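You operate a simulated robot arm through the tools that you are given. There is no shell and no other tool.

The job below is to be done with a simulated robot arm. You get a single attempt, and the scene is never put back.

Task
Brush the crumbs off the rubbing block and wipe up the ink smudge.
Fine: green brush for the crumbs, teal cloth pad for the smudge by the ink box; both go back; shut the ink lid. Set down upright: green brush. What is to be rubbed or washed off counts as gone when no trace of it is left.

The check looks at the end state, three seconds after you hand in, the way a careful person would. Anything else that was tipped, shoved, dropped, spilled or broken makes it a failure. A push-on lid holds only when it is set on centred and level and pressed home; a screw cap is set on level and turned clockwise until tight. Flat cloth is picked up by pressing the open fingertips on it (5 to 10 N) and closing them slowly along it; thin cloth reads only 2 to 8 mm in the jaws.

Robot
A 7-joint arm with a two-finger parallel gripper, fixed in place. Base frame: the origin is at the foot of the arm, x ahead of it, y to its left, z up; the work surface is at about z = 850. Readings come in mm, degrees, newtons and seconds.
With the tool pointing down near the work surface it reaches from about 240 to 680 mm from the base axis. Its first joint turns from -66.0 to 66.0 degrees. Payload 2.4 kg.
The TCP is the grasp point between the finger pads, 30 mm short of the fingertips. In the tool frame z runs along the fingers and y along their closing line. The gripper opens to 94 mm. The fingers are 28 mm wide and 10 mm thick; the gripper's body (50 by 96 mm) begins 55 mm behind the TCP.
Orientation is that of the tool frame in the base frame, as a unit quaternion [x, y, z, w]. With the fingers straight down and closing along the base's y, the tool's x points along the base's -x, its y along +y and its z along -z.

Tools
- The arm moves only by the tool jog_arm. Its argument "steps" is one flat list of numbers, 7 for each row, row after row: the shift along the tool's x, y, z in units of 40 mm (1.0 is 40 mm), then the turn, a rotation vector about the tool's x, y, z in units of 8 degrees (1.0 is 8 degrees), then the gripper command, from -1 (fully open) to 1 (shut), values between in proportion. In form: [dx, dy, dz, wx, wy, wz, hand, dx, dy, dz, wx, wy, wz, hand, ...]. A call has 1 to 20 rows; each row shifts and turns the commanded pose from where the row before left it, along the tool's axes as they then stand. A call with a number of a shift or a turn outside -1 to 1 is refused whole. Rows are played at 5 a second. More than 50 mm and 8.6 degrees between two rows, or a gripper value outside its range, and nothing of the call is played. Where a pose cannot be reached the arm comes as near as it can. A force on the tool above 50 N (or 10 N above the force at the start of the call, whichever is more), or a blocked arm, ends the call early, and 0.2 s more pass. Each finger travels about 153 mm/s and halts on what it meets, pressing with about 29 N; the grip force reading is that of the motor and also rises with nothing between the fingers. The clock runs only during rows and for 0.2 s after the last one: add rows that do not move to give the fingers time. The reply holds the time, the measured pose of the TCP, the force on the tool along the base axes, the opening and the grip force, in the units named above and with some noise, with the torque about the TCP (base axes, N m) and any sound that the robot's microphone picked up.
- Cameras (640 x 400 px; columns grow to the right, rows downward): "scene" is fixed at [61.2, 515.5, 1443.6]; the picture's right is [-0.51, -0.86, 0.00], its down [-0.55, 0.32, -0.77] and it looks along [0.66, -0.39, -0.64] (base axes); focal length 354 px, centre (320, 200). "wrist" rides on the gripper at [76, 14, -102] in the tool frame; the picture's right is [-0.18, 0.98, 0.00], its down [-0.75, -0.14, -0.64] and it looks along [-0.63, -0.12, 0.77] (tool axes); focal length 243 px, centre (320, 200). There is no depth. A picture from a camera that has moved, and an enlarged one, comes with that camera's place and axes in the base frame and with its lens. The place of the scene camera against the robot may be out by one fixed shift of up to 25 mm in any direction.
- snapshot(camera): a new picture of that camera. No time passes.
- close_up(camera, box): a new picture of the part [left, top, right, bottom] of that camera's present view, enlarged. No time passes.
- close_job(): hands the job in; it is judged then, once.

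Places have to be worked out from the pictures, the camera data and where the tool is seen. Open the gripper and draw the arm clear of the work before you hand the job in, unless the task says otherwise.

The tools are called after "Request:" as name(argument=value, ...) on one line, values as JSON. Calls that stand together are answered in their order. jog_arm: Moves the arm, as the interface text tells. Its arguments: {"type":"object","properties":{"steps":{"type":"array","items":{"type":"number"}}},"required":["steps"]} The other tools are called the same way: snapshot (camera) takes a picture; close_up (camera, box) takes an enlarged picture of a part of a camera's view; close_job () hands the job in.

At the start:

```text
clock: 0.0
eef_pos: [423.1, 75.8, 1159.0]
tcp_rot: [0.0, 1.0, -0.001, 0.0]
force: [-0.1, -0.1, -0.7]
torque: [0.01, -0.01, -0.01]
finger_gap: 93.9
grasp_force: 0.0
```

scene: 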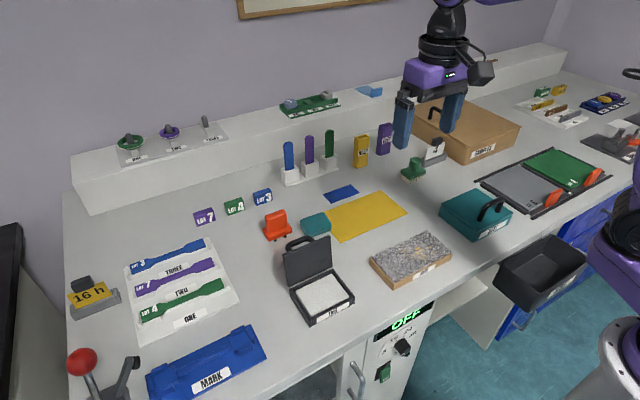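
wrist: 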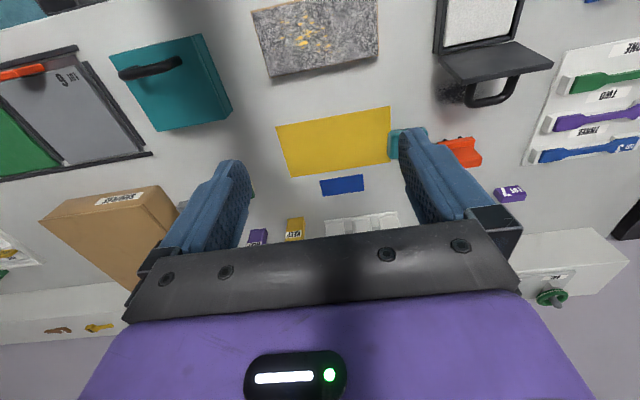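

I'll start by looking closely at the scene: the brush, pad, ink box, smudge and rubbing block.

Request:
close_up(camera="scene", box=[240, 180, 400, 280])

Request:
close_up(camera="scene", box=[260, 220, 480, 340])

Request:
close_up(camera="scene", box=[340, 100, 500, 200])

Request:
close_up(camera="wrist", box=[380, 0, 580, 200])

Request:
close_up(camera="wrist", box=[220, 0, 420, 120])

```text
4.00 times, centred on (320, 230) of scene
camera zoom: at [61.2, 515.5, 1443.6], right [-0.51, -0.86, 0.0], down [-0.55, 0.32, -0.77], along [0.66, -0.39, -0.64], focal length 1416 px, centre (320, 80)
```

zoom: 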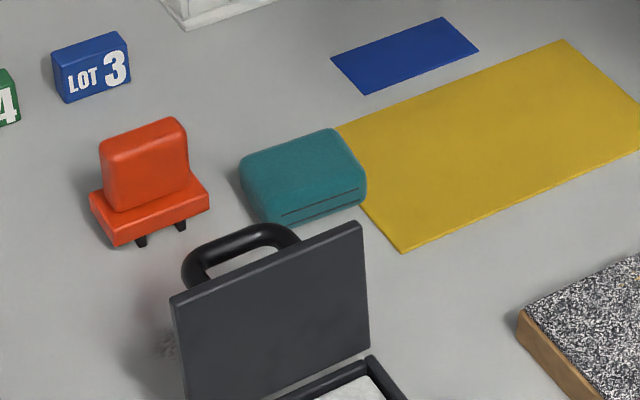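

```text
2.91 times, centred on (370, 280) of scene
camera zoom: at [61.2, 515.5, 1443.6], right [-0.51, -0.86, 0.0], down [-0.55, 0.32, -0.77], along [0.66, -0.39, -0.64], focal length 1030 px, centre (174, -33)
```

zoom: 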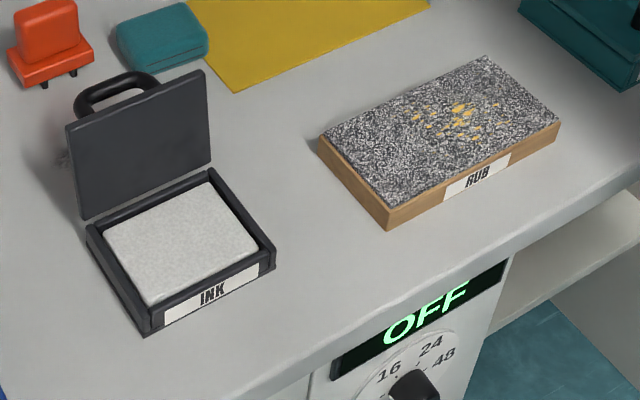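

```text
4.00 times, centred on (420, 150) of scene
camera zoom: at [61.2, 515.5, 1443.6], right [-0.51, -0.86, 0.0], down [-0.55, 0.32, -0.77], along [0.66, -0.39, -0.64], focal length 1416 px, centre (-80, 400)
```

zoom: 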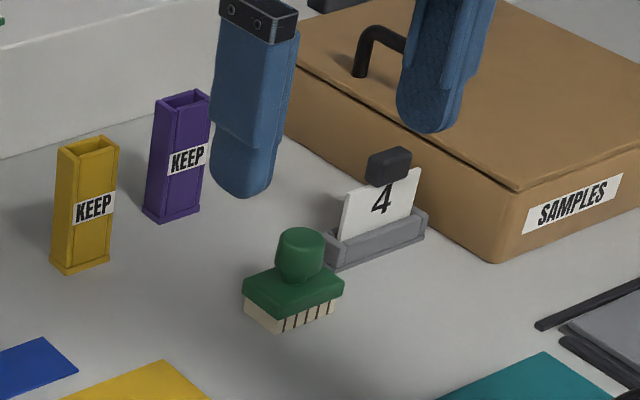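

```text
2.00 times, centred on (480, 100) of wrist
camera zoom: at [347.8, 90.6, 1260.8], right [0.18, 0.98, 0.0], down [0.75, -0.14, 0.64], along [0.63, -0.12, -0.77], focal length 485 px, centre (0, 400)
```

zoom: 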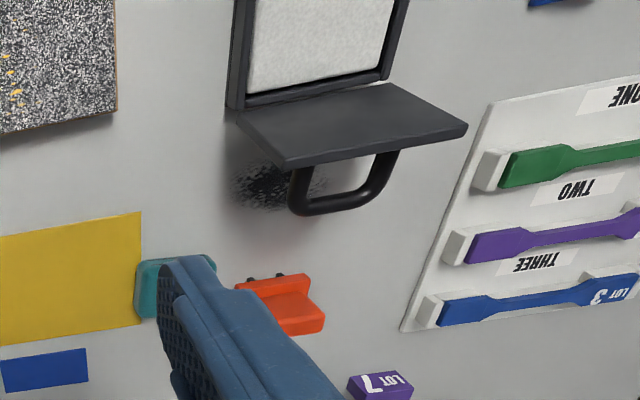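

```text
3.20 times, centred on (320, 60) of wrist
camera zoom: at [347.8, 90.6, 1260.8], right [0.18, 0.98, 0.0], down [0.75, -0.14, 0.64], along [0.63, -0.12, -0.77], focal length 776 px, centre (320, 648)
```

zoom: 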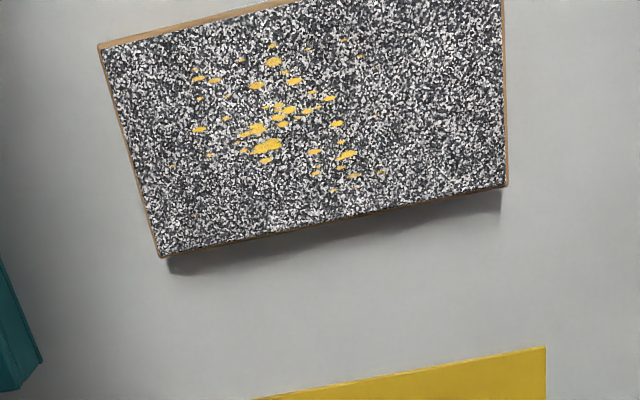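

The smudge sits behind the ink box, partly under the open lid, and the brush is behind a finger in the wrist view. I'll move the arm high above the brush so the wrist camera gets a better look.

Request:
jog_arm(steps=[-0.6, -0.733, 0.33, 0, 0, 0, -1, -0.6, -0.733, 0.33, 0, 0, 0, -1, -0.6, -0.733, 0.33, 0, 0, 0, -1, -0.6, -0.733, 0.33, 0, 0, 0, -1, -0.6, -0.733, 0.33, 0, 0, 0, -1, -0.6, -0.733, 0.33, 0, 0, 0, -1, 0, 0, 0, 0, 0, 0, -1])

Request:
snapshot(camera="wrist")

Request:
snapshot(camera="scene")

```text
clock: 1.6
eef_pos: [568.3, -99.6, 1078.9]
tcp_rot: [0.0, 1.0, 0.001, 0.001]
force: [0.1, 0.0, 0.0]
torque: [0.01, -0.01, -0.03]
finger_gap: 93.8
grasp_force: 0.1
```

```text
taken
camera wrist: at [492.2, -85.2, 1181.3], right [0.18, 0.98, 0.0], down [0.75, -0.14, 0.64], along [0.63, -0.12, -0.77], focal length 243 px, centre (320, 200)
```

wrist: 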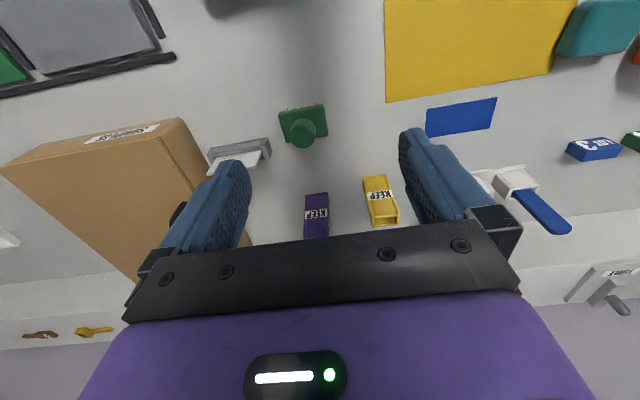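

```text
taken
```

scene: 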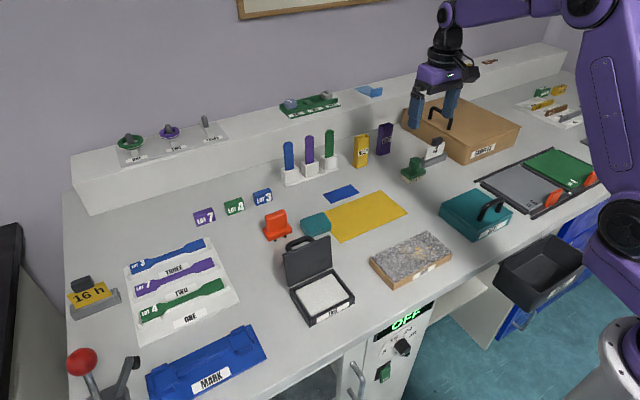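

The brush is now in clear view between the fingers, so I'll zoom in on it and on the other objects around it.

Request:
close_up(camera="wrist", box=[250, 80, 350, 160])

Request:
close_up(camera="scene", box=[385, 130, 465, 190])

Request:
close_up(camera="wrist", box=[480, 0, 640, 100])

```text
5.00 times, centred on (300, 120) of wrist
camera zoom: at [492.2, -85.2, 1181.3], right [0.18, 0.98, 0.0], down [0.75, -0.14, 0.64], along [0.63, -0.12, -0.77], focal length 1213 px, centre (420, 600)
```

zoom: 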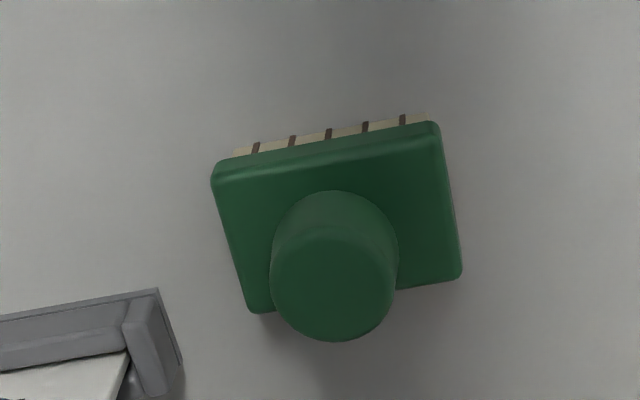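

```text
6.67 times, centred on (425, 160) of scene
camera zoom: at [61.2, 515.5, 1443.6], right [-0.51, -0.86, 0.0], down [-0.55, 0.32, -0.77], along [0.66, -0.39, -0.64], focal length 2359 px, centre (-380, 467)
```

zoom: 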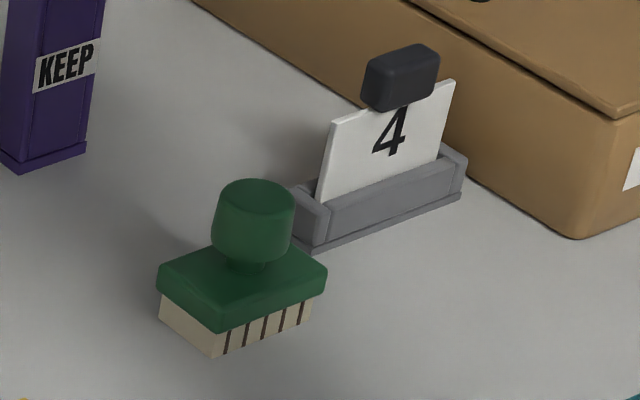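

```text
4.00 times, centred on (560, 50) of wrist
camera zoom: at [492.2, -85.2, 1181.3], right [0.18, 0.98, 0.0], down [0.75, -0.14, 0.64], along [0.63, -0.12, -0.77], focal length 970 px, centre (-640, 800)
```

zoom: 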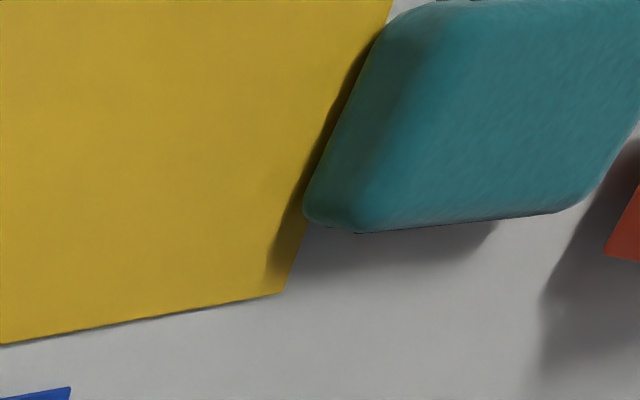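

The brush is at about (615, −129) with its knob top near z≈911 and plate top near z≈880, square to the base axes. Next I'll move over the ink box area to see the lid, the smudge and the pad.

Request:
jog_arm(steps=[0.058, 0.975, -0.05, 0, 0, 0, -1, 0.058, 0.975, -0.05, 0, 0, 0, -1, 0.058, 0.975, -0.05, 0, 0, 0, -1, 0.058, 0.975, -0.05, 0, 0, 0, -1, 0.058, 0.975, -0.05, 0, 0, 0, -1, 0.058, 0.975, -0.05, 0, 0, 0, -1, 0.058, 0.975, -0.05, 0, 0, 0, -1, 0.058, 0.975, -0.05, 0, 0, 0, -1, 0.058, 0.975, -0.05, 0, 0, 0, -1, 0.058, 0.975, -0.05, 0, 0, 0, -1, 0, 0, 0, 0, 0, 0, -1])

Request:
snapshot(camera="wrist")

Request:
close_up(camera="wrist", box=[240, 0, 420, 120])

```text
clock: 4.0
eef_pos: [544.8, 290.4, 1099.5]
tcp_rot: [0.0, 1.0, 0.0, 0.0]
force: [-0.1, 0.4, 0.6]
torque: [0.02, -0.01, -0.03]
finger_gap: 93.8
grasp_force: 0.1
```

```text
taken
camera wrist: at [469.4, 305.6, 1201.5], right [0.18, 0.98, 0.0], down [0.75, -0.14, 0.64], along [0.63, -0.12, -0.77], focal length 243 px, centre (320, 200)
```

wrist: 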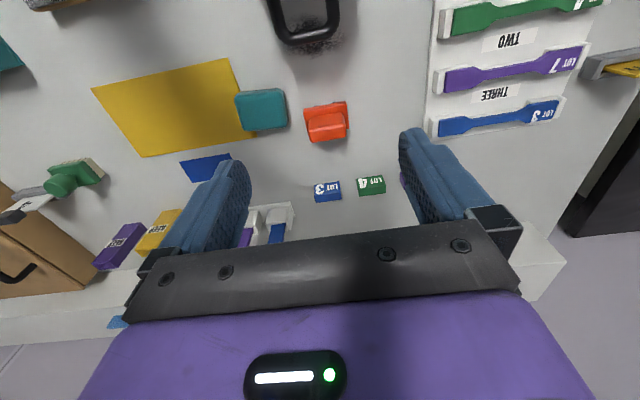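

```text
3.33 times, centred on (330, 60) of wrist
camera zoom: at [469.4, 305.6, 1201.5], right [0.18, 0.98, 0.0], down [0.75, -0.14, 0.64], along [0.63, -0.12, -0.77], focal length 809 px, centre (287, 667)
```

zoom: 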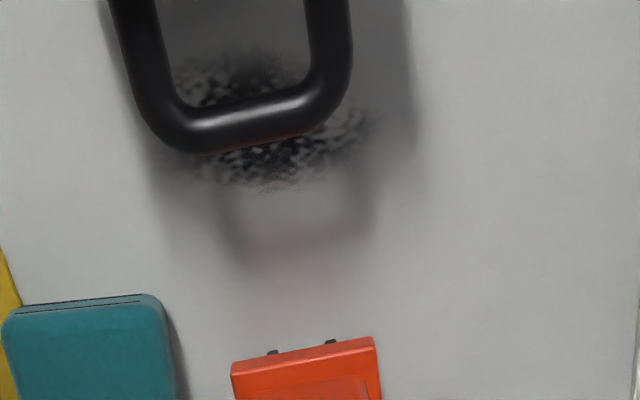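

The smudge centre works out to about (504, 293), spanning roughly x 483–525 and y 258–328, under the lid's handle. I'll move back towards the base to look at the ink box and its lid.

Request:
jog_arm(steps=[0.8, 0.0, 0, 0, 0, 0, -1, 0.8, 0.0, 0, 0, 0, 0, -1, 0.8, 0.0, 0, 0, 0, 0, -1, 0.8, 0.0, 0, 0, 0, 0, -1, 0.6, 0.0, 0, 0, 0, 0, -1, 0, 0, 0, 0, 0, 0, -1])

Request:
snapshot(camera="wrist")

Request:
close_up(camera="wrist", box=[200, 0, 440, 150])

Request:
close_up(camera="scene", box=[270, 225, 370, 335])

```text
clock: 5.4
eef_pos: [392.2, 290.2, 1098.4]
tcp_rot: [0.0, 1.0, 0.0, 0.0]
force: [0.2, -0.6, -0.5]
torque: [-0.02, 0.0, -0.01]
finger_gap: 94.1
grasp_force: 0.0
```

```text
taken
camera wrist: at [316.6, 304.5, 1201.1], right [0.18, 0.98, 0.0], down [0.75, -0.14, 0.64], along [0.63, -0.12, -0.77], focal length 243 px, centre (320, 200)
```

wrist: 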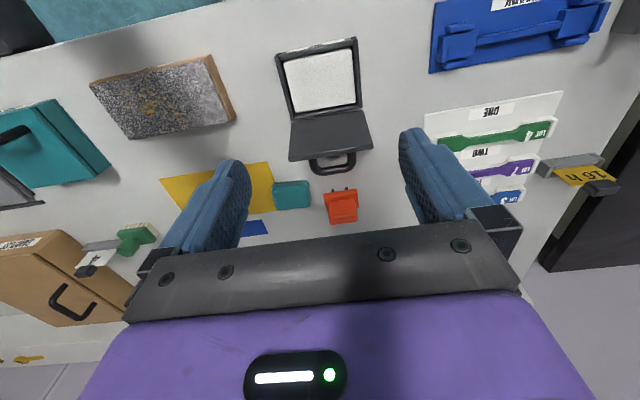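

```text
2.67 times, centred on (320, 75) of wrist
camera zoom: at [316.6, 304.5, 1201.1], right [0.18, 0.98, 0.0], down [0.75, -0.14, 0.64], along [0.63, -0.12, -0.77], focal length 647 px, centre (320, 533)
```

zoom: 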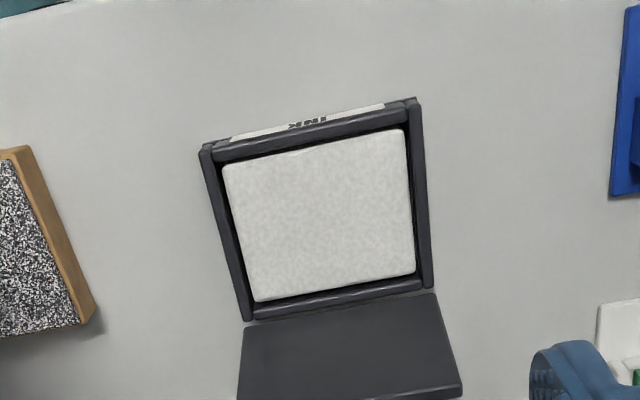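

```text
3.64 times, centred on (320, 280) of scene
camera zoom: at [61.2, 515.5, 1443.6], right [-0.51, -0.86, 0.0], down [-0.55, 0.32, -0.77], along [0.66, -0.39, -0.64], focal length 1287 px, centre (320, -91)
```

zoom: 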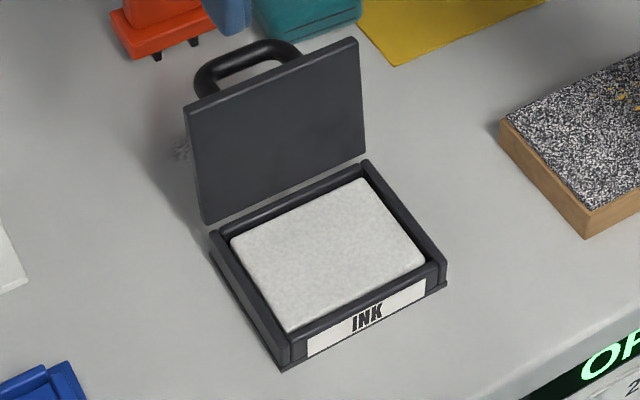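

The ink box runs about x 356–434, y 246–338, with the hinge on the far side. The open lid leans back with its free edge near (453, 955 z) and the handle bar near (492, 293, 924). I'll close the fingers, come down behind the handle bar, and check in pictures before pushing the lid over.

Request:
jog_arm(steps=[-0.84, 0.05, 0, 0, 0, 0, 1, -0.84, 0, 0, 0, 0, 0, 1, -0.84, 0, 0, 0, 0, 0, 1, -0.84, 0, 0, 0, 0, 0, 1, 0, 0, 0.8, 0, 0, 0, 1, 0, 0, 0.8, 0, 0, 0, 1, 0, 0, 0.8, 0, 0, 0, 1, 0, 0, 0.6, 0, 0, 0, 1, 0, 0, 0, 0, 0, 0, 1])

Request:
snapshot(camera="wrist")

Request:
close_up(camera="scene", box=[220, 160, 400, 330])

```text
clock: 7.4
eef_pos: [527.8, 291.4, 978.6]
tcp_rot: [0.0, 1.0, -0.001, 0.0]
force: [-0.4, 0.3, -0.1]
torque: [-0.02, -0.02, 0.01]
finger_gap: 0.0
grasp_force: 29.2
```

```text
taken
camera wrist: at [451.4, 306.8, 1080.5], right [0.18, 0.98, 0.0], down [0.75, -0.14, 0.64], along [0.63, -0.12, -0.77], focal length 243 px, centre (320, 200)
```

wrist: 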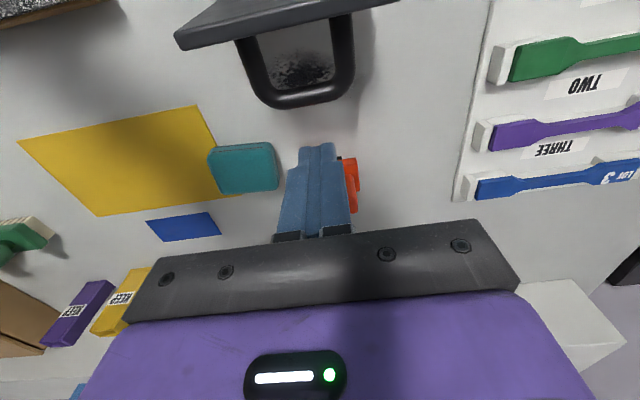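

```text
2.35 times, centred on (310, 245) of scene
camera zoom: at [61.2, 515.5, 1443.6], right [-0.51, -0.86, 0.0], down [-0.55, 0.32, -0.77], along [0.66, -0.39, -0.64], focal length 833 px, centre (344, 94)
```

zoom: 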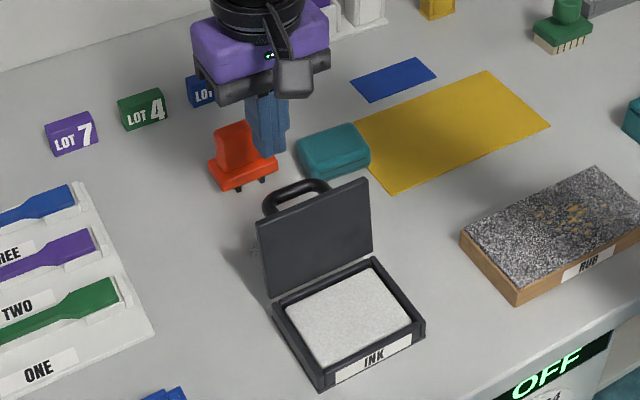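

The handle bar is at about (496, 287, 917), clear of the finger. I'll lower the closed fingertips to z≈905 behind the bar, then push it gently towards −x.

Request:
jog_arm(steps=[0, -0.1, 0.55, 0, 0, 0, 1, 0, 0, 0.54, 0, 0, 0, 1, 0, 0, 0, 0, 0, 0, 1, 0.25, 0, 0, 0, 0, 0, 1, 0.25, 0, 0, 0, 0, 0, 1, 0.25, 0, 0, 0, 0, 0, 1, 0, 0, 0, 0, 0, 0, 1])

Request:
close_up(camera="scene", box=[220, 160, 400, 330])

Request:
snapshot(camera="wrist")

```text
clock: 9.0
eef_pos: [503.3, 286.5, 940.1]
tcp_rot: [0.002, 1.0, 0.004, 0.006]
force: [24.5, -7.0, 32.0]
torque: [0.29, 0.45, -0.11]
finger_gap: 0.0
grasp_force: 28.4
```

```text
2.35 times, centred on (310, 245) of scene
camera zoom: at [61.4, 515.0, 1443.8], right [-0.51, -0.86, 0.0], down [-0.55, 0.32, -0.77], along [0.66, -0.39, -0.64], focal length 833 px, centre (344, 94)
```

zoom: 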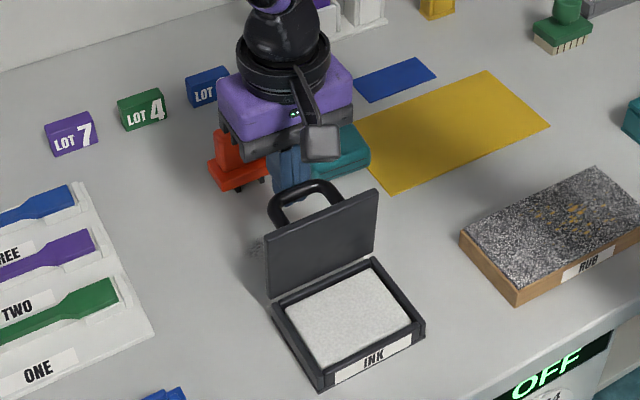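

```text
taken
camera wrist: at [425.3, 301.4, 1040.9], right [0.19, 0.98, 0.01], down [0.74, -0.15, 0.65], along [0.64, -0.12, -0.76], focal length 243 px, centre (320, 200)
```

wrist: 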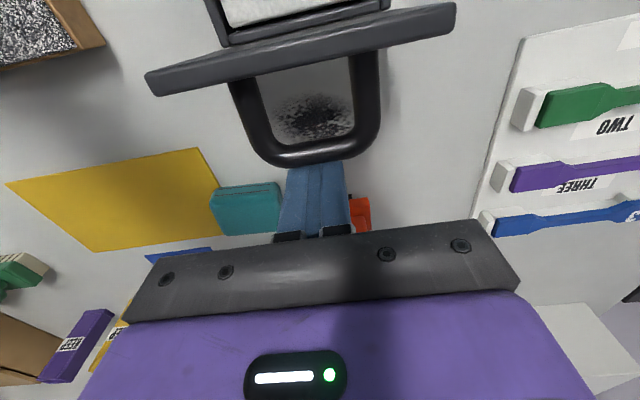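

The lid has started to turn and the box has not moved, but the push is mostly against the bar's upward arc. I'll follow the arc with an up-and-back motion in small moves to ease the force.

Request:
jog_arm(steps=[0.03, 0, -0.2, 0, 0, 0, 1, 0.1, 0, -0.18, 0, 0, 0, 1, 0.18, 0, -0.12, 0, 0, 0, 1, 0.2, 0, -0.1, 0, 0, 0, 1, 0, 0, 0, 0, 0, 0, 1])

Request:
close_up(camera="scene", box=[220, 160, 400, 330])

Request:
snapshot(camera="wrist")

```text
clock: 10.2
eef_pos: [475.8, 287.8, 958.9]
tcp_rot: [0.0, 1.0, 0.0, 0.0]
force: [-0.4, -0.1, 0.1]
torque: [-0.01, 0.02, 0.01]
finger_gap: 0.0
grasp_force: 29.3
```

```text
2.35 times, centred on (310, 245) of scene
camera zoom: at [61.2, 515.5, 1443.6], right [-0.51, -0.86, 0.0], down [-0.55, 0.32, -0.77], along [0.66, -0.39, -0.64], focal length 833 px, centre (344, 94)
```

zoom: 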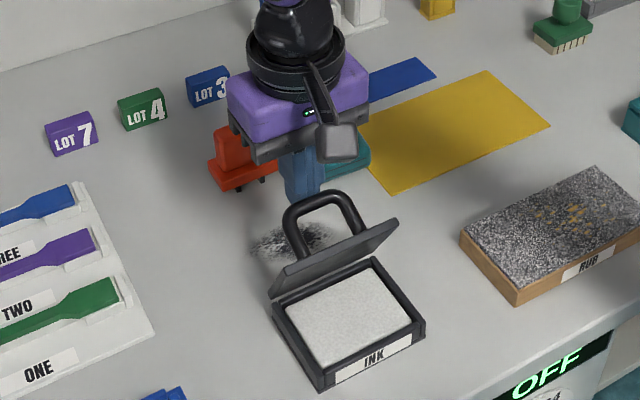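

```text
taken
camera wrist: at [400.1, 303.0, 1062.0], right [0.18, 0.98, 0.0], down [0.75, -0.14, 0.64], along [0.63, -0.12, -0.77], focal length 243 px, centre (320, 200)
```

wrist: 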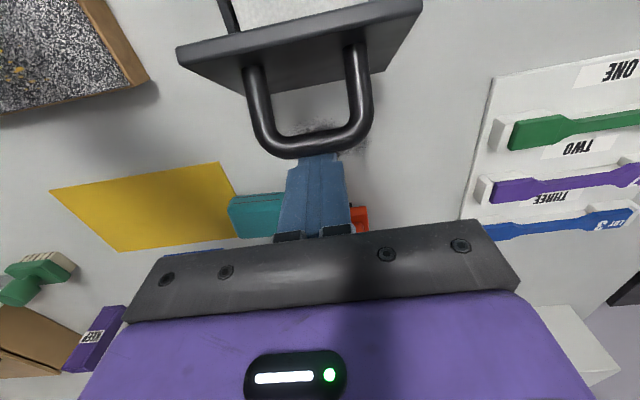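

The lid now stands partway closed with no load on it and holds by hinge friction. I'll continue following the bar's arc.

Request:
jog_arm(steps=[0.22, 0, -0.04, 0, 0, 0, 1, 0.22, 0, -0.02, 0, 0, 0, 1, 0.22, 0, 0.02, 0, 0, 0, 1, 0.22, 0, 0.04, 0, 0, 0, 1, 0, 0, 0, 0, 0, 0, 1])

Request:
close_up(camera="scene", box=[220, 160, 400, 330])

```text
clock: 11.4
eef_pos: [441.1, 289.1, 959.5]
tcp_rot: [0.001, 1.0, 0.0, 0.0]
force: [-0.7, -0.6, 0.3]
torque: [-0.02, -0.01, 0.0]
finger_gap: 0.4
grasp_force: 29.6
```

```text
2.35 times, centred on (310, 245) of scene
camera zoom: at [61.2, 515.5, 1443.6], right [-0.51, -0.86, 0.0], down [-0.55, 0.32, -0.77], along [0.66, -0.39, -0.64], focal length 833 px, centre (344, 94)
```

zoom: 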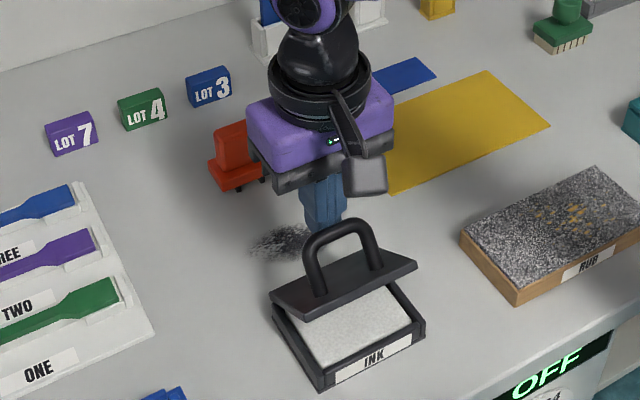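

The lid is about two-thirds closed with the box still in place. I'll keep following the arc downwards to bring it nearly shut.

Request:
jog_arm(steps=[0.2, 0, 0.06, 0, 0, 0, 1, 0.2, 0, 0.09, 0, 0, 0, 1, 0.15, 0, 0.1, 0, 0, 0, 1, 0.1, 0, 0.08, 0, 0, 0, 1, 0, 0, 0, 0, 0, 0, 1])

Request:
close_up(camera="scene", box=[220, 160, 400, 330])

Request:
snapshot(camera="wrist")

```text
clock: 12.6
eef_pos: [415.7, 288.8, 945.9]
tcp_rot: [-0.001, 1.0, 0.0, 0.0]
force: [-0.1, -0.5, 0.5]
torque: [-0.02, 0.02, 0.02]
finger_gap: 0.1
grasp_force: 28.9
```

```text
2.35 times, centred on (310, 245) of scene
camera zoom: at [61.2, 515.5, 1443.6], right [-0.51, -0.86, 0.0], down [-0.55, 0.32, -0.77], along [0.66, -0.39, -0.64], focal length 833 px, centre (344, 94)
```

zoom: 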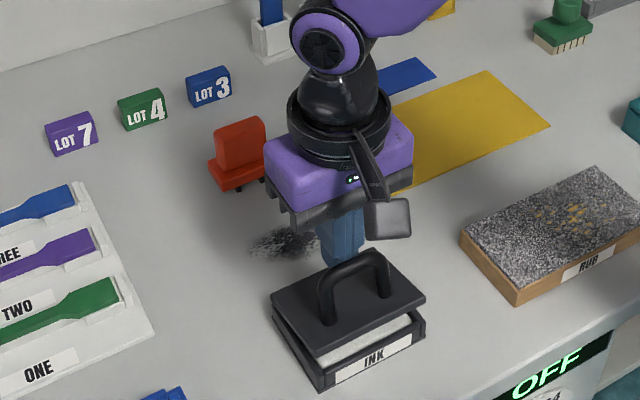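

```text
taken
camera wrist: at [339.2, 303.4, 1048.6], right [0.18, 0.98, 0.0], down [0.75, -0.14, 0.64], along [0.63, -0.12, -0.77], focal length 243 px, centre (320, 200)
```

wrist: 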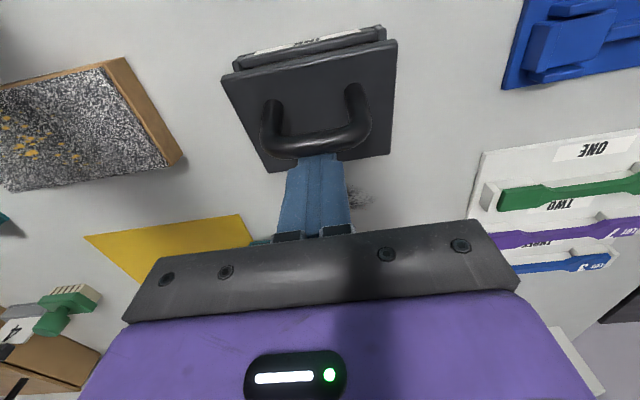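

The lid is about 15° from shut. I'll raise the fingers, move over the handle bar, and press straight down in small steps to close it home without shoving the box.

Request:
jog_arm(steps=[-0.1, 0, -0.4, 0, 0, 0, 1, 0, 0, -0.8, 0, 0, 0, 1, 0.4, -0.03, 0, 0, 0, 0, 1, 0.27, 0, 0, 0, 0, 0, 1, 0, 0, 0.2, 0, 0, 0, 1, 0, 0, 0.2, 0, 0, 0, 1, 0, 0, 0.1, 0, 0, 0, 1, 0, 0, 0.1, 0, 0, 0, 1, 0, 0, 0.1, 0, 0, 0, 1, 0, 0, 0, 0, 0, 0, 1])

Request:
close_up(camera="scene", box=[220, 160, 400, 330])

```text
clock: 14.8
eef_pos: [391.2, 286.7, 966.8]
tcp_rot: [-0.001, 1.0, 0.0, -0.001]
force: [-15.3, -1.8, 19.6]
torque: [0.08, 0.43, 0.11]
finger_gap: 0.0
grasp_force: 29.2
```

```text
2.35 times, centred on (310, 245) of scene
camera zoom: at [60.5, 515.3, 1443.8], right [-0.51, -0.86, 0.0], down [-0.55, 0.32, -0.77], along [0.66, -0.39, -0.64], focal length 833 px, centre (344, 94)
```

zoom: 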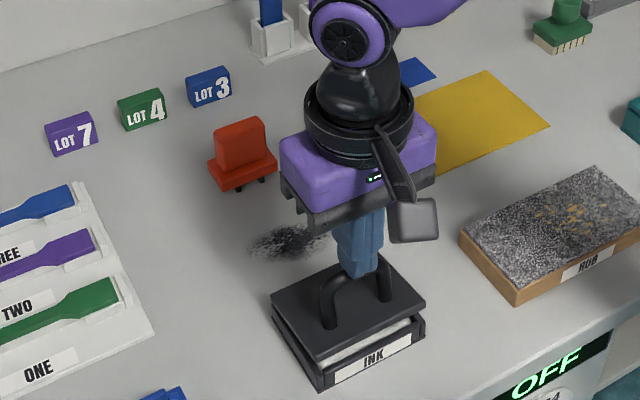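

The bar drags sideways as it turns, so pressing on the handle isn't ideal. I'll lift, move just in front of the handle, and press down on the front of the lid, where its motion is nearly vertical.

Request:
jog_arm(steps=[0, 0, -0.65, 0, 0, 0, 1, 0.38, 0, 0, 0, 0, 0, 1, 0.38, 0, 0, 0, 0, 0, 1, 0, 0, 0.7, 0, 0, 0, 1, 0, 0, 0.4, 0, 0, 0, 1, 0, 0, 0.15, 0, 0, 0, 1, 0, 0, 0.1, 0, 0, 0, 1, 0, 0, 0.1, 0, 0, 0, 1, 0, 0, 0, 0, 0, 0, 1])

Request:
close_up(camera="scene", box=[220, 160, 400, 330])

```text
clock: 16.8
eef_pos: [361.5, 287.4, 934.0]
tcp_rot: [0.0, 1.0, -0.001, 0.001]
force: [0.4, -0.3, 0.7]
torque: [0.0, 0.03, 0.06]
finger_gap: 0.0
grasp_force: 29.2
```

```text
2.35 times, centred on (310, 245) of scene
camera zoom: at [61.2, 515.5, 1443.6], right [-0.51, -0.86, 0.0], down [-0.55, 0.32, -0.77], along [0.66, -0.39, -0.64], focal length 833 px, centre (344, 94)
```

zoom: 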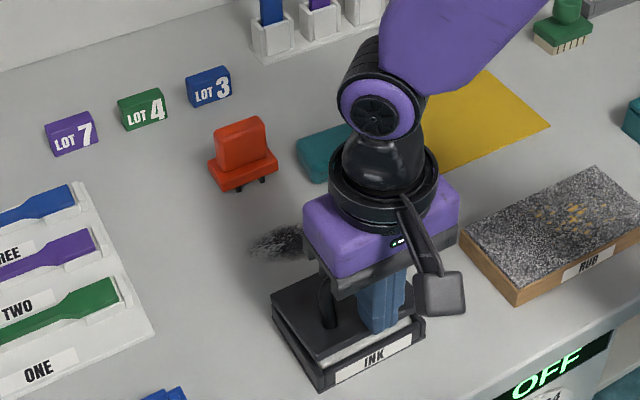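

No contact yet, and the tip is just above the lid at about z 904. I'll press further down in small steps.

Request:
jog_arm(steps=[0, 0, 0.1, 0, 0, 0, 1, 0, 0, 0.1, 0, 0, 0, 1, 0, 0, 0.1, 0, 0, 0, 1, 0, 0, 0.1, 0, 0, 0, 1, 0, 0, 0, 0, 0, 0, 1])

Request:
close_up(camera="scene", box=[220, 160, 400, 330])

```text
clock: 18.0
eef_pos: [361.2, 287.1, 918.3]
tcp_rot: [-0.001, 1.0, -0.001, -0.002]
force: [-11.2, 0.1, 6.8]
torque: [0.0, -0.17, -0.01]
finger_gap: 0.0
grasp_force: 29.0
```

```text
2.35 times, centred on (310, 245) of scene
camera zoom: at [60.8, 515.4, 1443.7], right [-0.51, -0.86, 0.0], down [-0.55, 0.32, -0.77], along [0.66, -0.39, -0.64], focal length 833 px, centre (344, 94)
```

zoom: 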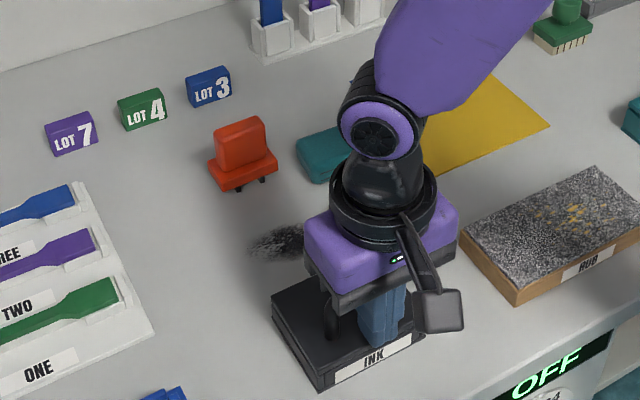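

The lid looks nearly flush. I'll ease slightly forward to shed the sideways load and press a little more, watching the force.

Request:
jog_arm(steps=[0.06, 0, 0.04, 0, 0, 0, 1, 0, 0, 0.05, 0, 0, 0, 1, 0, 0, 0.04, 0, 0, 0, 1, 0, 0, 0, 0, 0, 0, 1])

Request:
close_up(camera="scene", box=[260, 250, 360, 330])

```text
clock: 19.0
eef_pos: [361.2, 287.0, 913.4]
tcp_rot: [0.001, 1.0, 0.0, 0.0]
force: [0.1, -0.5, -0.3]
torque: [0.01, -0.02, -0.02]
finger_gap: 0.1
grasp_force: 28.9
```

```text
5.00 times, centred on (310, 290) of scene
camera zoom: at [61.2, 515.5, 1443.6], right [-0.51, -0.86, 0.0], down [-0.55, 0.32, -0.77], along [0.66, -0.39, -0.64], focal length 1770 px, centre (370, -250)
```

zoom: 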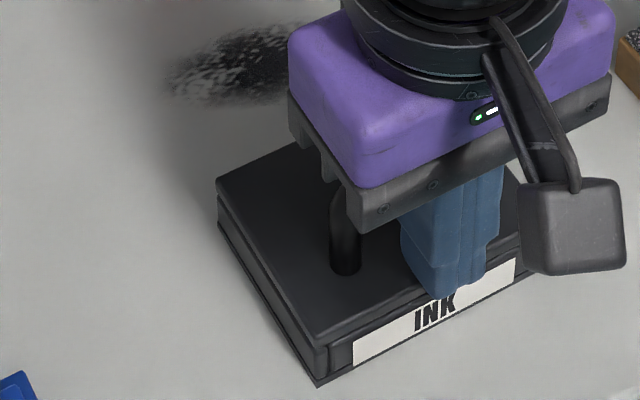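

The force is back to zero with the tip at z≈883, so I'll press a bit more to check that the lid is home.

Request:
jog_arm(steps=[0, 0, 0.05, 0, 0, 0, 1, 0, 0, 0.05, 0, 0, 0, 1, 0, 0, 0.05, 0, 0, 0, 1, 0, 0, 0, 0, 0, 0, 1])

Request:
close_up(camera="scene", box=[260, 250, 360, 330])

Request:
snapshot(camera="wrist")

```text
clock: 19.7
eef_pos: [360.5, 287.8, 910.7]
tcp_rot: [0.0, 1.0, 0.0, 0.001]
force: [-6.6, -6.7, 24.8]
torque: [-0.17, -0.13, -0.13]
finger_gap: 0.1
grasp_force: 29.0
stopped in row 3: the force on the tool passed its limit at 55 N (the readings are from after the stop); the commanded pose is now the measured one
```

```text
5.00 times, centred on (310, 290) of scene
camera zoom: at [60.7, 515.1, 1443.8], right [-0.51, -0.86, 0.0], down [-0.55, 0.32, -0.77], along [0.66, -0.39, -0.64], focal length 1770 px, centre (370, -250)
```

zoom: 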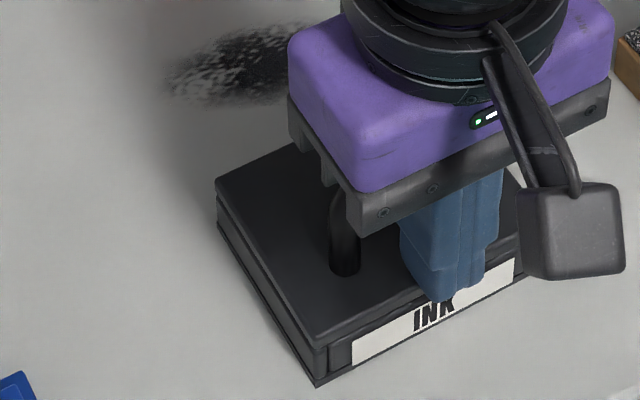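

```text
taken
camera wrist: at [283.9, 301.7, 1013.8], right [0.18, 0.98, 0.0], down [0.75, -0.14, 0.64], along [0.63, -0.12, -0.77], focal length 243 px, centre (320, 200)
```

wrist: 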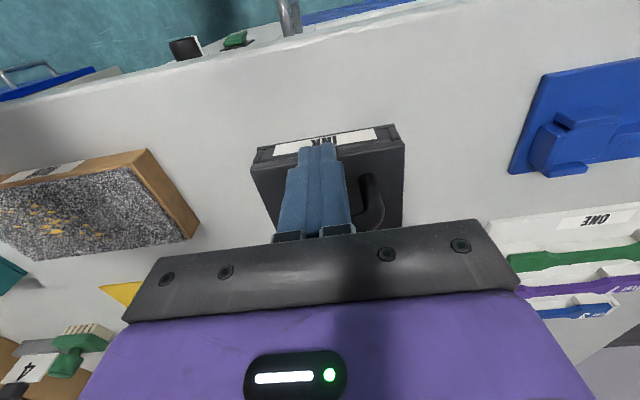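

The lid is pressed home, with its top at z≈881. I'll lift clear, open the gripper, and move over to look at the teal pad and the smudge.

Request:
jog_arm(steps=[0, 0, -0.5, 0, 0, 0, 1, 0, 0, -0.9, 0, 0, 0, 1, 0, 0, -0.9, 0, 0, 0, 1, 0, 0, -0.9, 0, 0, 0, 1, 0, 0, -0.9, 0, 0, 0, 1, -0.9, -0.34, 0, 0, 0, 0, -1, -0.9, -0.34, 0, 0, 0, 0, -1, -0.9, -0.34, 0, 0, 0, 0, -1, -0.9, -0.34, 0, 0, 0, 0, -1, -0.6, -0.34, 0, 0, 0, 0, -1, 0, 0, 0, 0, 0, 0, -1])

Request:
snapshot(camera="wrist")

Request:
close_up(camera="scene", box=[250, 200, 370, 330])

```text
clock: 22.1
eef_pos: [527.9, 219.1, 1074.1]
tcp_rot: [0.0, 1.0, 0.001, 0.0]
force: [-0.4, 0.3, -0.1]
torque: [-0.01, 0.04, -0.02]
finger_gap: 93.7
grasp_force: 0.0
```

```text
taken
camera wrist: at [451.4, 233.3, 1176.9], right [0.18, 0.98, 0.0], down [0.75, -0.14, 0.64], along [0.63, -0.12, -0.77], focal length 243 px, centre (320, 200)
```

wrist: 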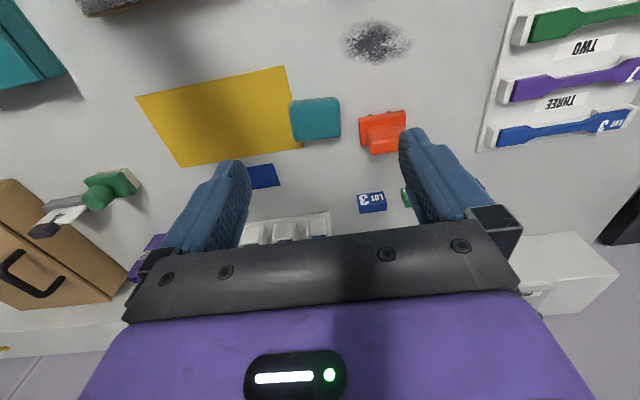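

```text
3.08 times, centred on (310, 265) of scene
camera zoom: at [61.2, 515.5, 1443.6], right [-0.51, -0.86, 0.0], down [-0.55, 0.32, -0.77], along [0.66, -0.39, -0.64], focal length 1089 px, centre (351, 0)
```

zoom: 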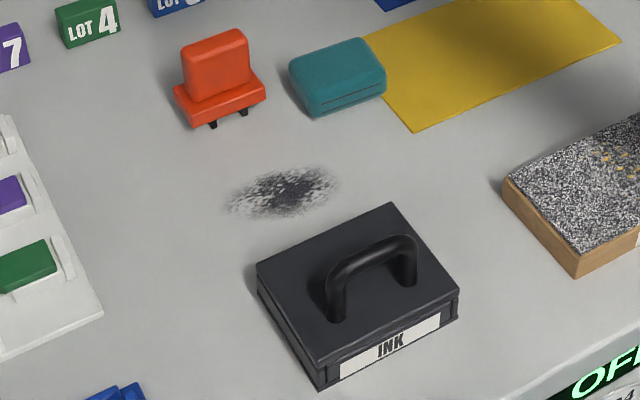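

The lid is shut and the smudge is now fully exposed. I'll zoom in on the pad and the smudge to place them accurately.

Request:
close_up(camera="wrist", box=[320, 5, 430, 75])

Request:
close_up(camera="wrist", box=[260, 80, 420, 180])

Request:
close_up(camera="scene", box=[290, 190, 350, 240])

```text
5.71 times, centred on (375, 40) of wrist
camera zoom: at [451.4, 233.3, 1176.9], right [0.18, 0.98, 0.0], down [0.75, -0.14, 0.64], along [0.63, -0.12, -0.77], focal length 1386 px, centre (6, 1114)
```

zoom: 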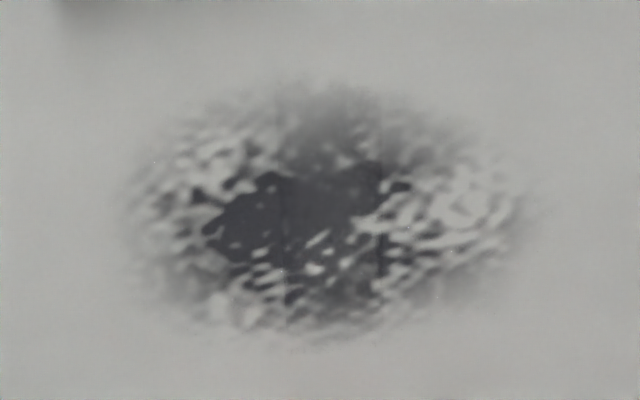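

```text
4.00 times, centred on (340, 130) of wrist
camera zoom: at [451.4, 233.3, 1176.9], right [0.18, 0.98, 0.0], down [0.75, -0.14, 0.64], along [0.63, -0.12, -0.77], focal length 970 px, centre (240, 480)
```

zoom: 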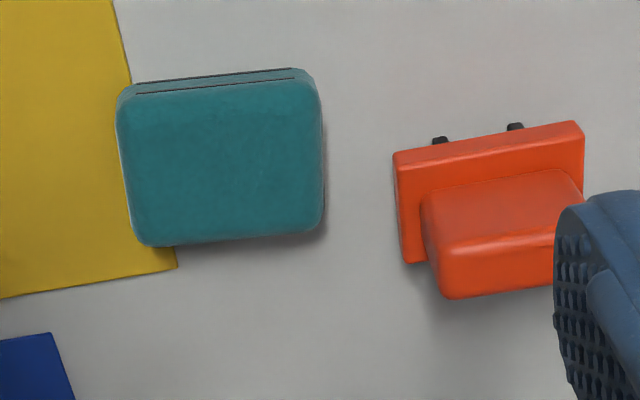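

```text
8.00 times, centred on (320, 215) of scene
camera zoom: at [61.2, 515.5, 1443.6], right [-0.51, -0.86, 0.0], down [-0.55, 0.32, -0.77], along [0.66, -0.39, -0.64], focal length 2831 px, centre (320, 80)
```

zoom: 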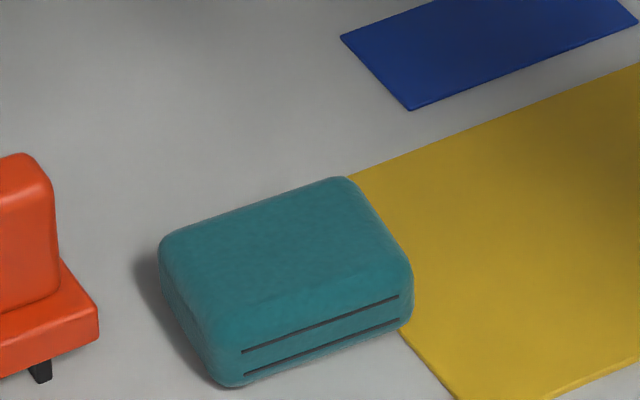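

The pad is at about (572, 206), roughly 45×60 mm with its top near z≈873, and the smudge is at about (502, 289), 47×85 mm. The orange block lies close to the pad's left side, so I'll pre-set the opening to about 74 mm and come closer to check.

Request:
jog_arm(steps=[-0.37, -0.11, 0.74, 0, 0, 0, -0.574, -0.37, -0.11, 0.74, 0, 0, 0, -0.574, -0.37, -0.1, 0.74, 0, 0, 0, -0.574, 0, 0, 0, 0, 0, 0, -0.574])

Request:
snapshot(camera="wrist")

Request:
close_up(camera="scene", box=[260, 140, 380, 250])

```text
clock: 23.1
eef_pos: [573.9, 205.8, 986.0]
tcp_rot: [0.0, 1.0, 0.001, 0.002]
force: [0.5, -0.4, 0.0]
torque: [0.04, -0.03, 0.0]
finger_gap: 74.2
grasp_force: 0.1
```

```text
taken
camera wrist: at [496.8, 220.9, 1088.7], right [0.18, 0.98, 0.0], down [0.75, -0.14, 0.64], along [0.63, -0.12, -0.76], focal length 243 px, centre (320, 200)
```

wrist: 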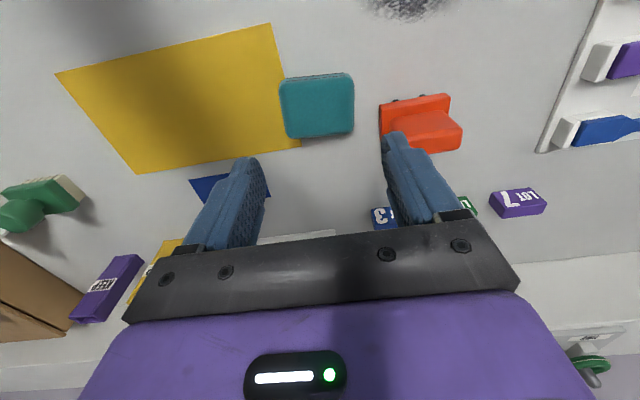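

```text
3.64 times, centred on (320, 195) of scene
camera zoom: at [61.2, 515.5, 1443.6], right [-0.51, -0.86, 0.0], down [-0.55, 0.32, -0.77], along [0.66, -0.39, -0.64], focal length 1287 px, centre (320, 218)
```

zoom: 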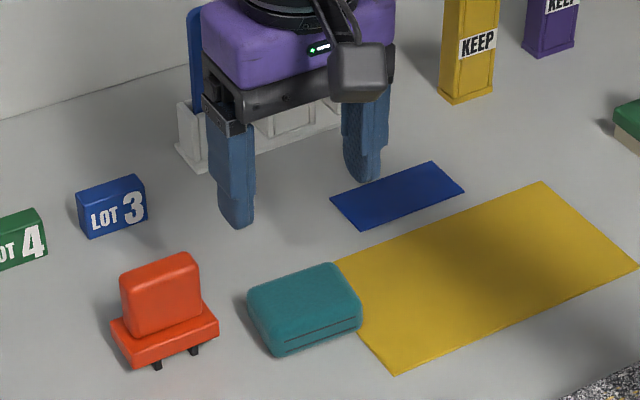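

The pad is centred at about (572, 204) and turned about −5° in yaw. I'll match that yaw, go down to TCP z≈886 with the fingertips about 6 mm above the table, and look before closing.

Request:
jog_arm(steps=[0.04, -0.035, 0.3, 0, 0, 0.62, -0.574, 0, 0, 0.7, 0, 0, 0, -0.574, 0, 0, 0.7, 0, 0, 0, -0.574, 0, 0, 0.5, 0, 0, 0, -0.574, 0, 0, 0.28, 0, 0, 0, -0.574, 0, 0, 0, 0, 0, 0, -0.574])

Request:
snapshot(camera="wrist")

Request:
close_up(camera="scene", box=[260, 140, 380, 250])

```text
clock: 24.5
eef_pos: [570.7, 204.7, 887.2]
tcp_rot: [0.044, 0.999, 0.001, 0.002]
force: [0.0, 1.0, -0.5]
torque: [0.0, 0.03, 0.02]
finger_gap: 74.0
grasp_force: 0.1
```

```text
taken
camera wrist: at [496.1, 226.6, 989.3], right [0.27, 0.96, 0.0], down [0.74, -0.21, 0.64], along [0.62, -0.17, -0.77], focal length 243 px, centre (320, 200)
```

wrist: 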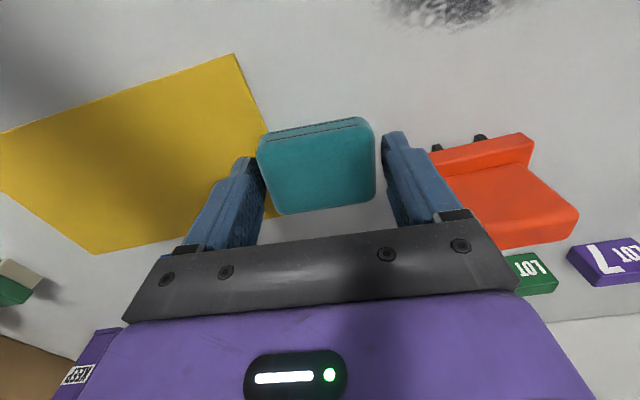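

```text
3.64 times, centred on (320, 195) of scene
camera zoom: at [61.2, 515.5, 1443.6], right [-0.51, -0.86, 0.0], down [-0.55, 0.32, -0.77], along [0.66, -0.39, -0.64], focal length 1287 px, centre (320, 218)
```

zoom: 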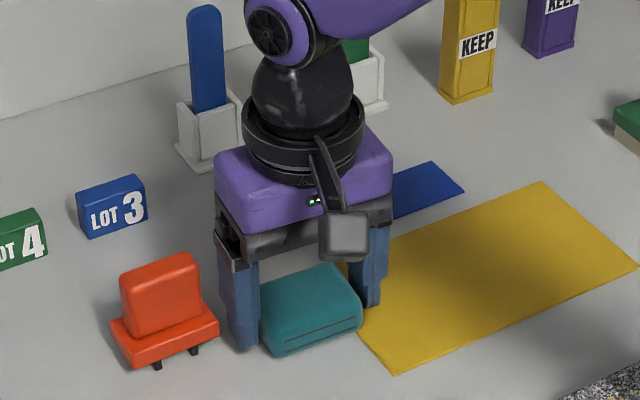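

The pad is between the fingers with a few millimetres of clearance each side, and the orange block is clear. I'll nudge +1.5 mm in y and close slowly.

Request:
jog_arm(steps=[0, 0.04, 0.02, 0, 0, 0, -0.5, 0, 0, 0, 0, 0, 0, -0.4, 0, 0, 0, 0, 0, 0, -0.3, 0, 0, 0, 0, 0, 0, -0.2, 0, 0, 0, 0, 0, 0, 0, 0, 0, 0, 0, 0, 0, 0.3, 0, 0, 0, 0, 0, 0, 0.6, 0, 0, 0, 0, 0, 0, 0.6])

Request:
snapshot(camera="wrist")

Request:
close_up(camera="scene", box=[260, 140, 380, 250])

```text
clock: 26.3
eef_pos: [571.7, 207.7, 887.2]
tcp_rot: [0.044, 0.999, 0.001, 0.001]
force: [-0.7, -0.3, 2.2]
torque: [-0.03, -0.03, 0.02]
finger_gap: 64.1
grasp_force: 28.5
```

```text
taken
camera wrist: at [496.6, 228.2, 988.8], right [0.27, 0.96, 0.0], down [0.74, -0.21, 0.64], along [0.62, -0.17, -0.77], focal length 243 px, centre (320, 200)
```

wrist: 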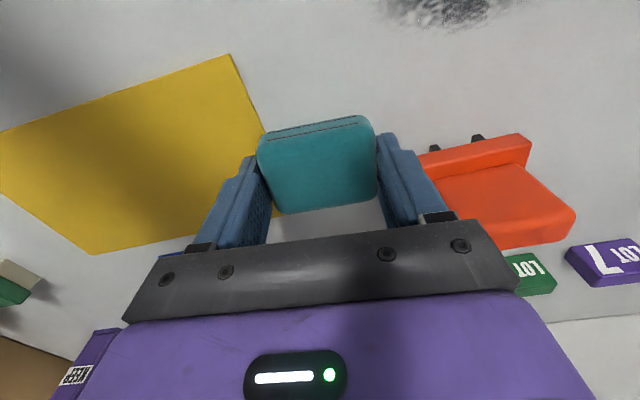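

```text
3.64 times, centred on (320, 195) of scene
camera zoom: at [61.2, 515.5, 1443.6], right [-0.51, -0.86, 0.0], down [-0.55, 0.32, -0.77], along [0.66, -0.39, -0.64], focal length 1287 px, centre (320, 218)
```

zoom: 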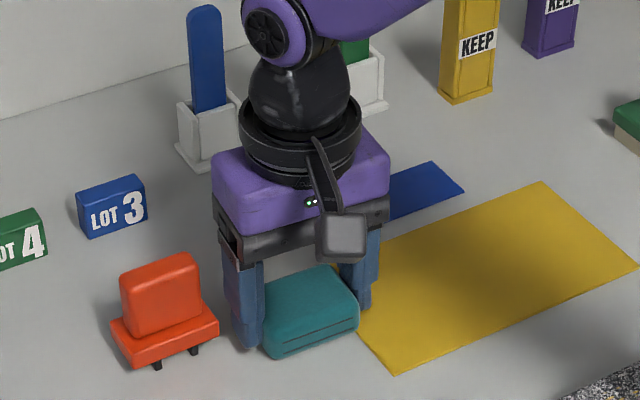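

The pad is held (gap 64 mm, 28 N) at TCP (571.7, 207.5, 887). I'll lift it, back it away in −x and then move to one end of the smudge at about (492, 262).

Request:
jog_arm(steps=[0, 0, -0.4, 0, 0, 0, 0.6, 0, 0, -0.6, 0, 0, 0, 0.6, 0.664, -0.058, 0, 0, 0, 0, 0.6, 0.664, -0.058, 0, 0, 0, 0, 0.6, 0.664, -0.058, 0, 0, 0, 0, 0.6, 0.061, 0.697, 0, 0, 0, 0, 0.6, 0.061, 0.697, 0, 0, 0, 0, 0.6, 0, 0, 0, 0, 0, 0, 0.6])

Request:
snapshot(camera="scene")

Request:
snapshot(camera="wrist")

```text
clock: 28.1
eef_pos: [491.2, 263.2, 925.6]
tcp_rot: [0.043, 0.999, 0.001, 0.001]
force: [0.0, 1.0, -0.5]
torque: [0.0, 0.01, 0.02]
finger_gap: 64.3
grasp_force: 28.9
```

```text
taken
```

scene: 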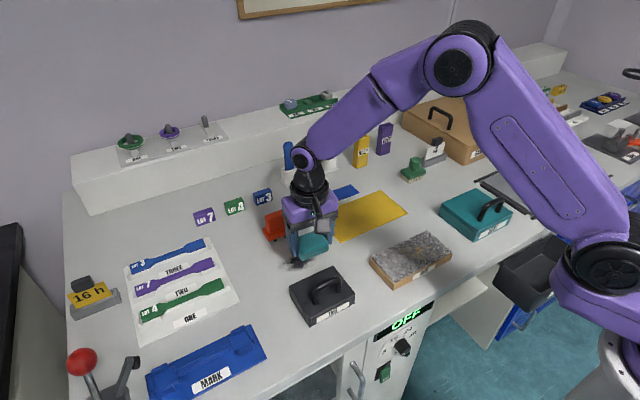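

```text
taken
camera wrist: at [415.8, 284.0, 1028.0], right [0.27, 0.96, 0.0], down [0.74, -0.21, 0.64], along [0.62, -0.17, -0.77], focal length 243 px, centre (320, 200)
```

wrist: 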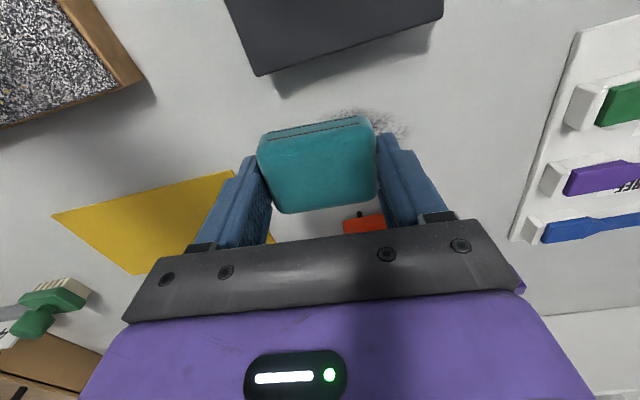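

The pad is held over the near-right end of the smudge. I'll lower it gently until I feel contact with the table.

Request:
jog_arm(steps=[0, 0, 0.5, 0, 0, 0, 0.6, 0, 0, 0.35, 0, 0, 0, 0.6, 0, 0, 0.08, 0, 0, 0, 0.6, 0, 0, 0.05, 0, 0, 0, 0.6, 0, 0, 0, 0, 0, 0, 0.6])

```text
clock: 29.3
eef_pos: [491.8, 263.0, 886.3]
tcp_rot: [0.043, 0.999, 0.001, 0.001]
force: [-0.2, 0.1, -0.3]
torque: [-0.01, 0.0, -0.01]
finger_gap: 64.1
grasp_force: 29.4
```

No contact yet at TCP 886.3, so I'll go down in 1 mm steps.

Request:
jog_arm(steps=[0, 0, 0.025, 0, 0, 0, 0.6, 0, 0, 0.025, 0, 0, 0, 0.6, 0, 0, 0.025, 0, 0, 0, 0.6, 0, 0, 0, 0, 0, 0, 0.6])

```text
clock: 30.3
eef_pos: [491.1, 262.7, 883.2]
tcp_rot: [0.044, 0.999, 0.001, 0.002]
force: [-2.2, -2.5, 11.8]
torque: [0.32, 0.13, 0.07]
finger_gap: 63.7
grasp_force: 29.4
```

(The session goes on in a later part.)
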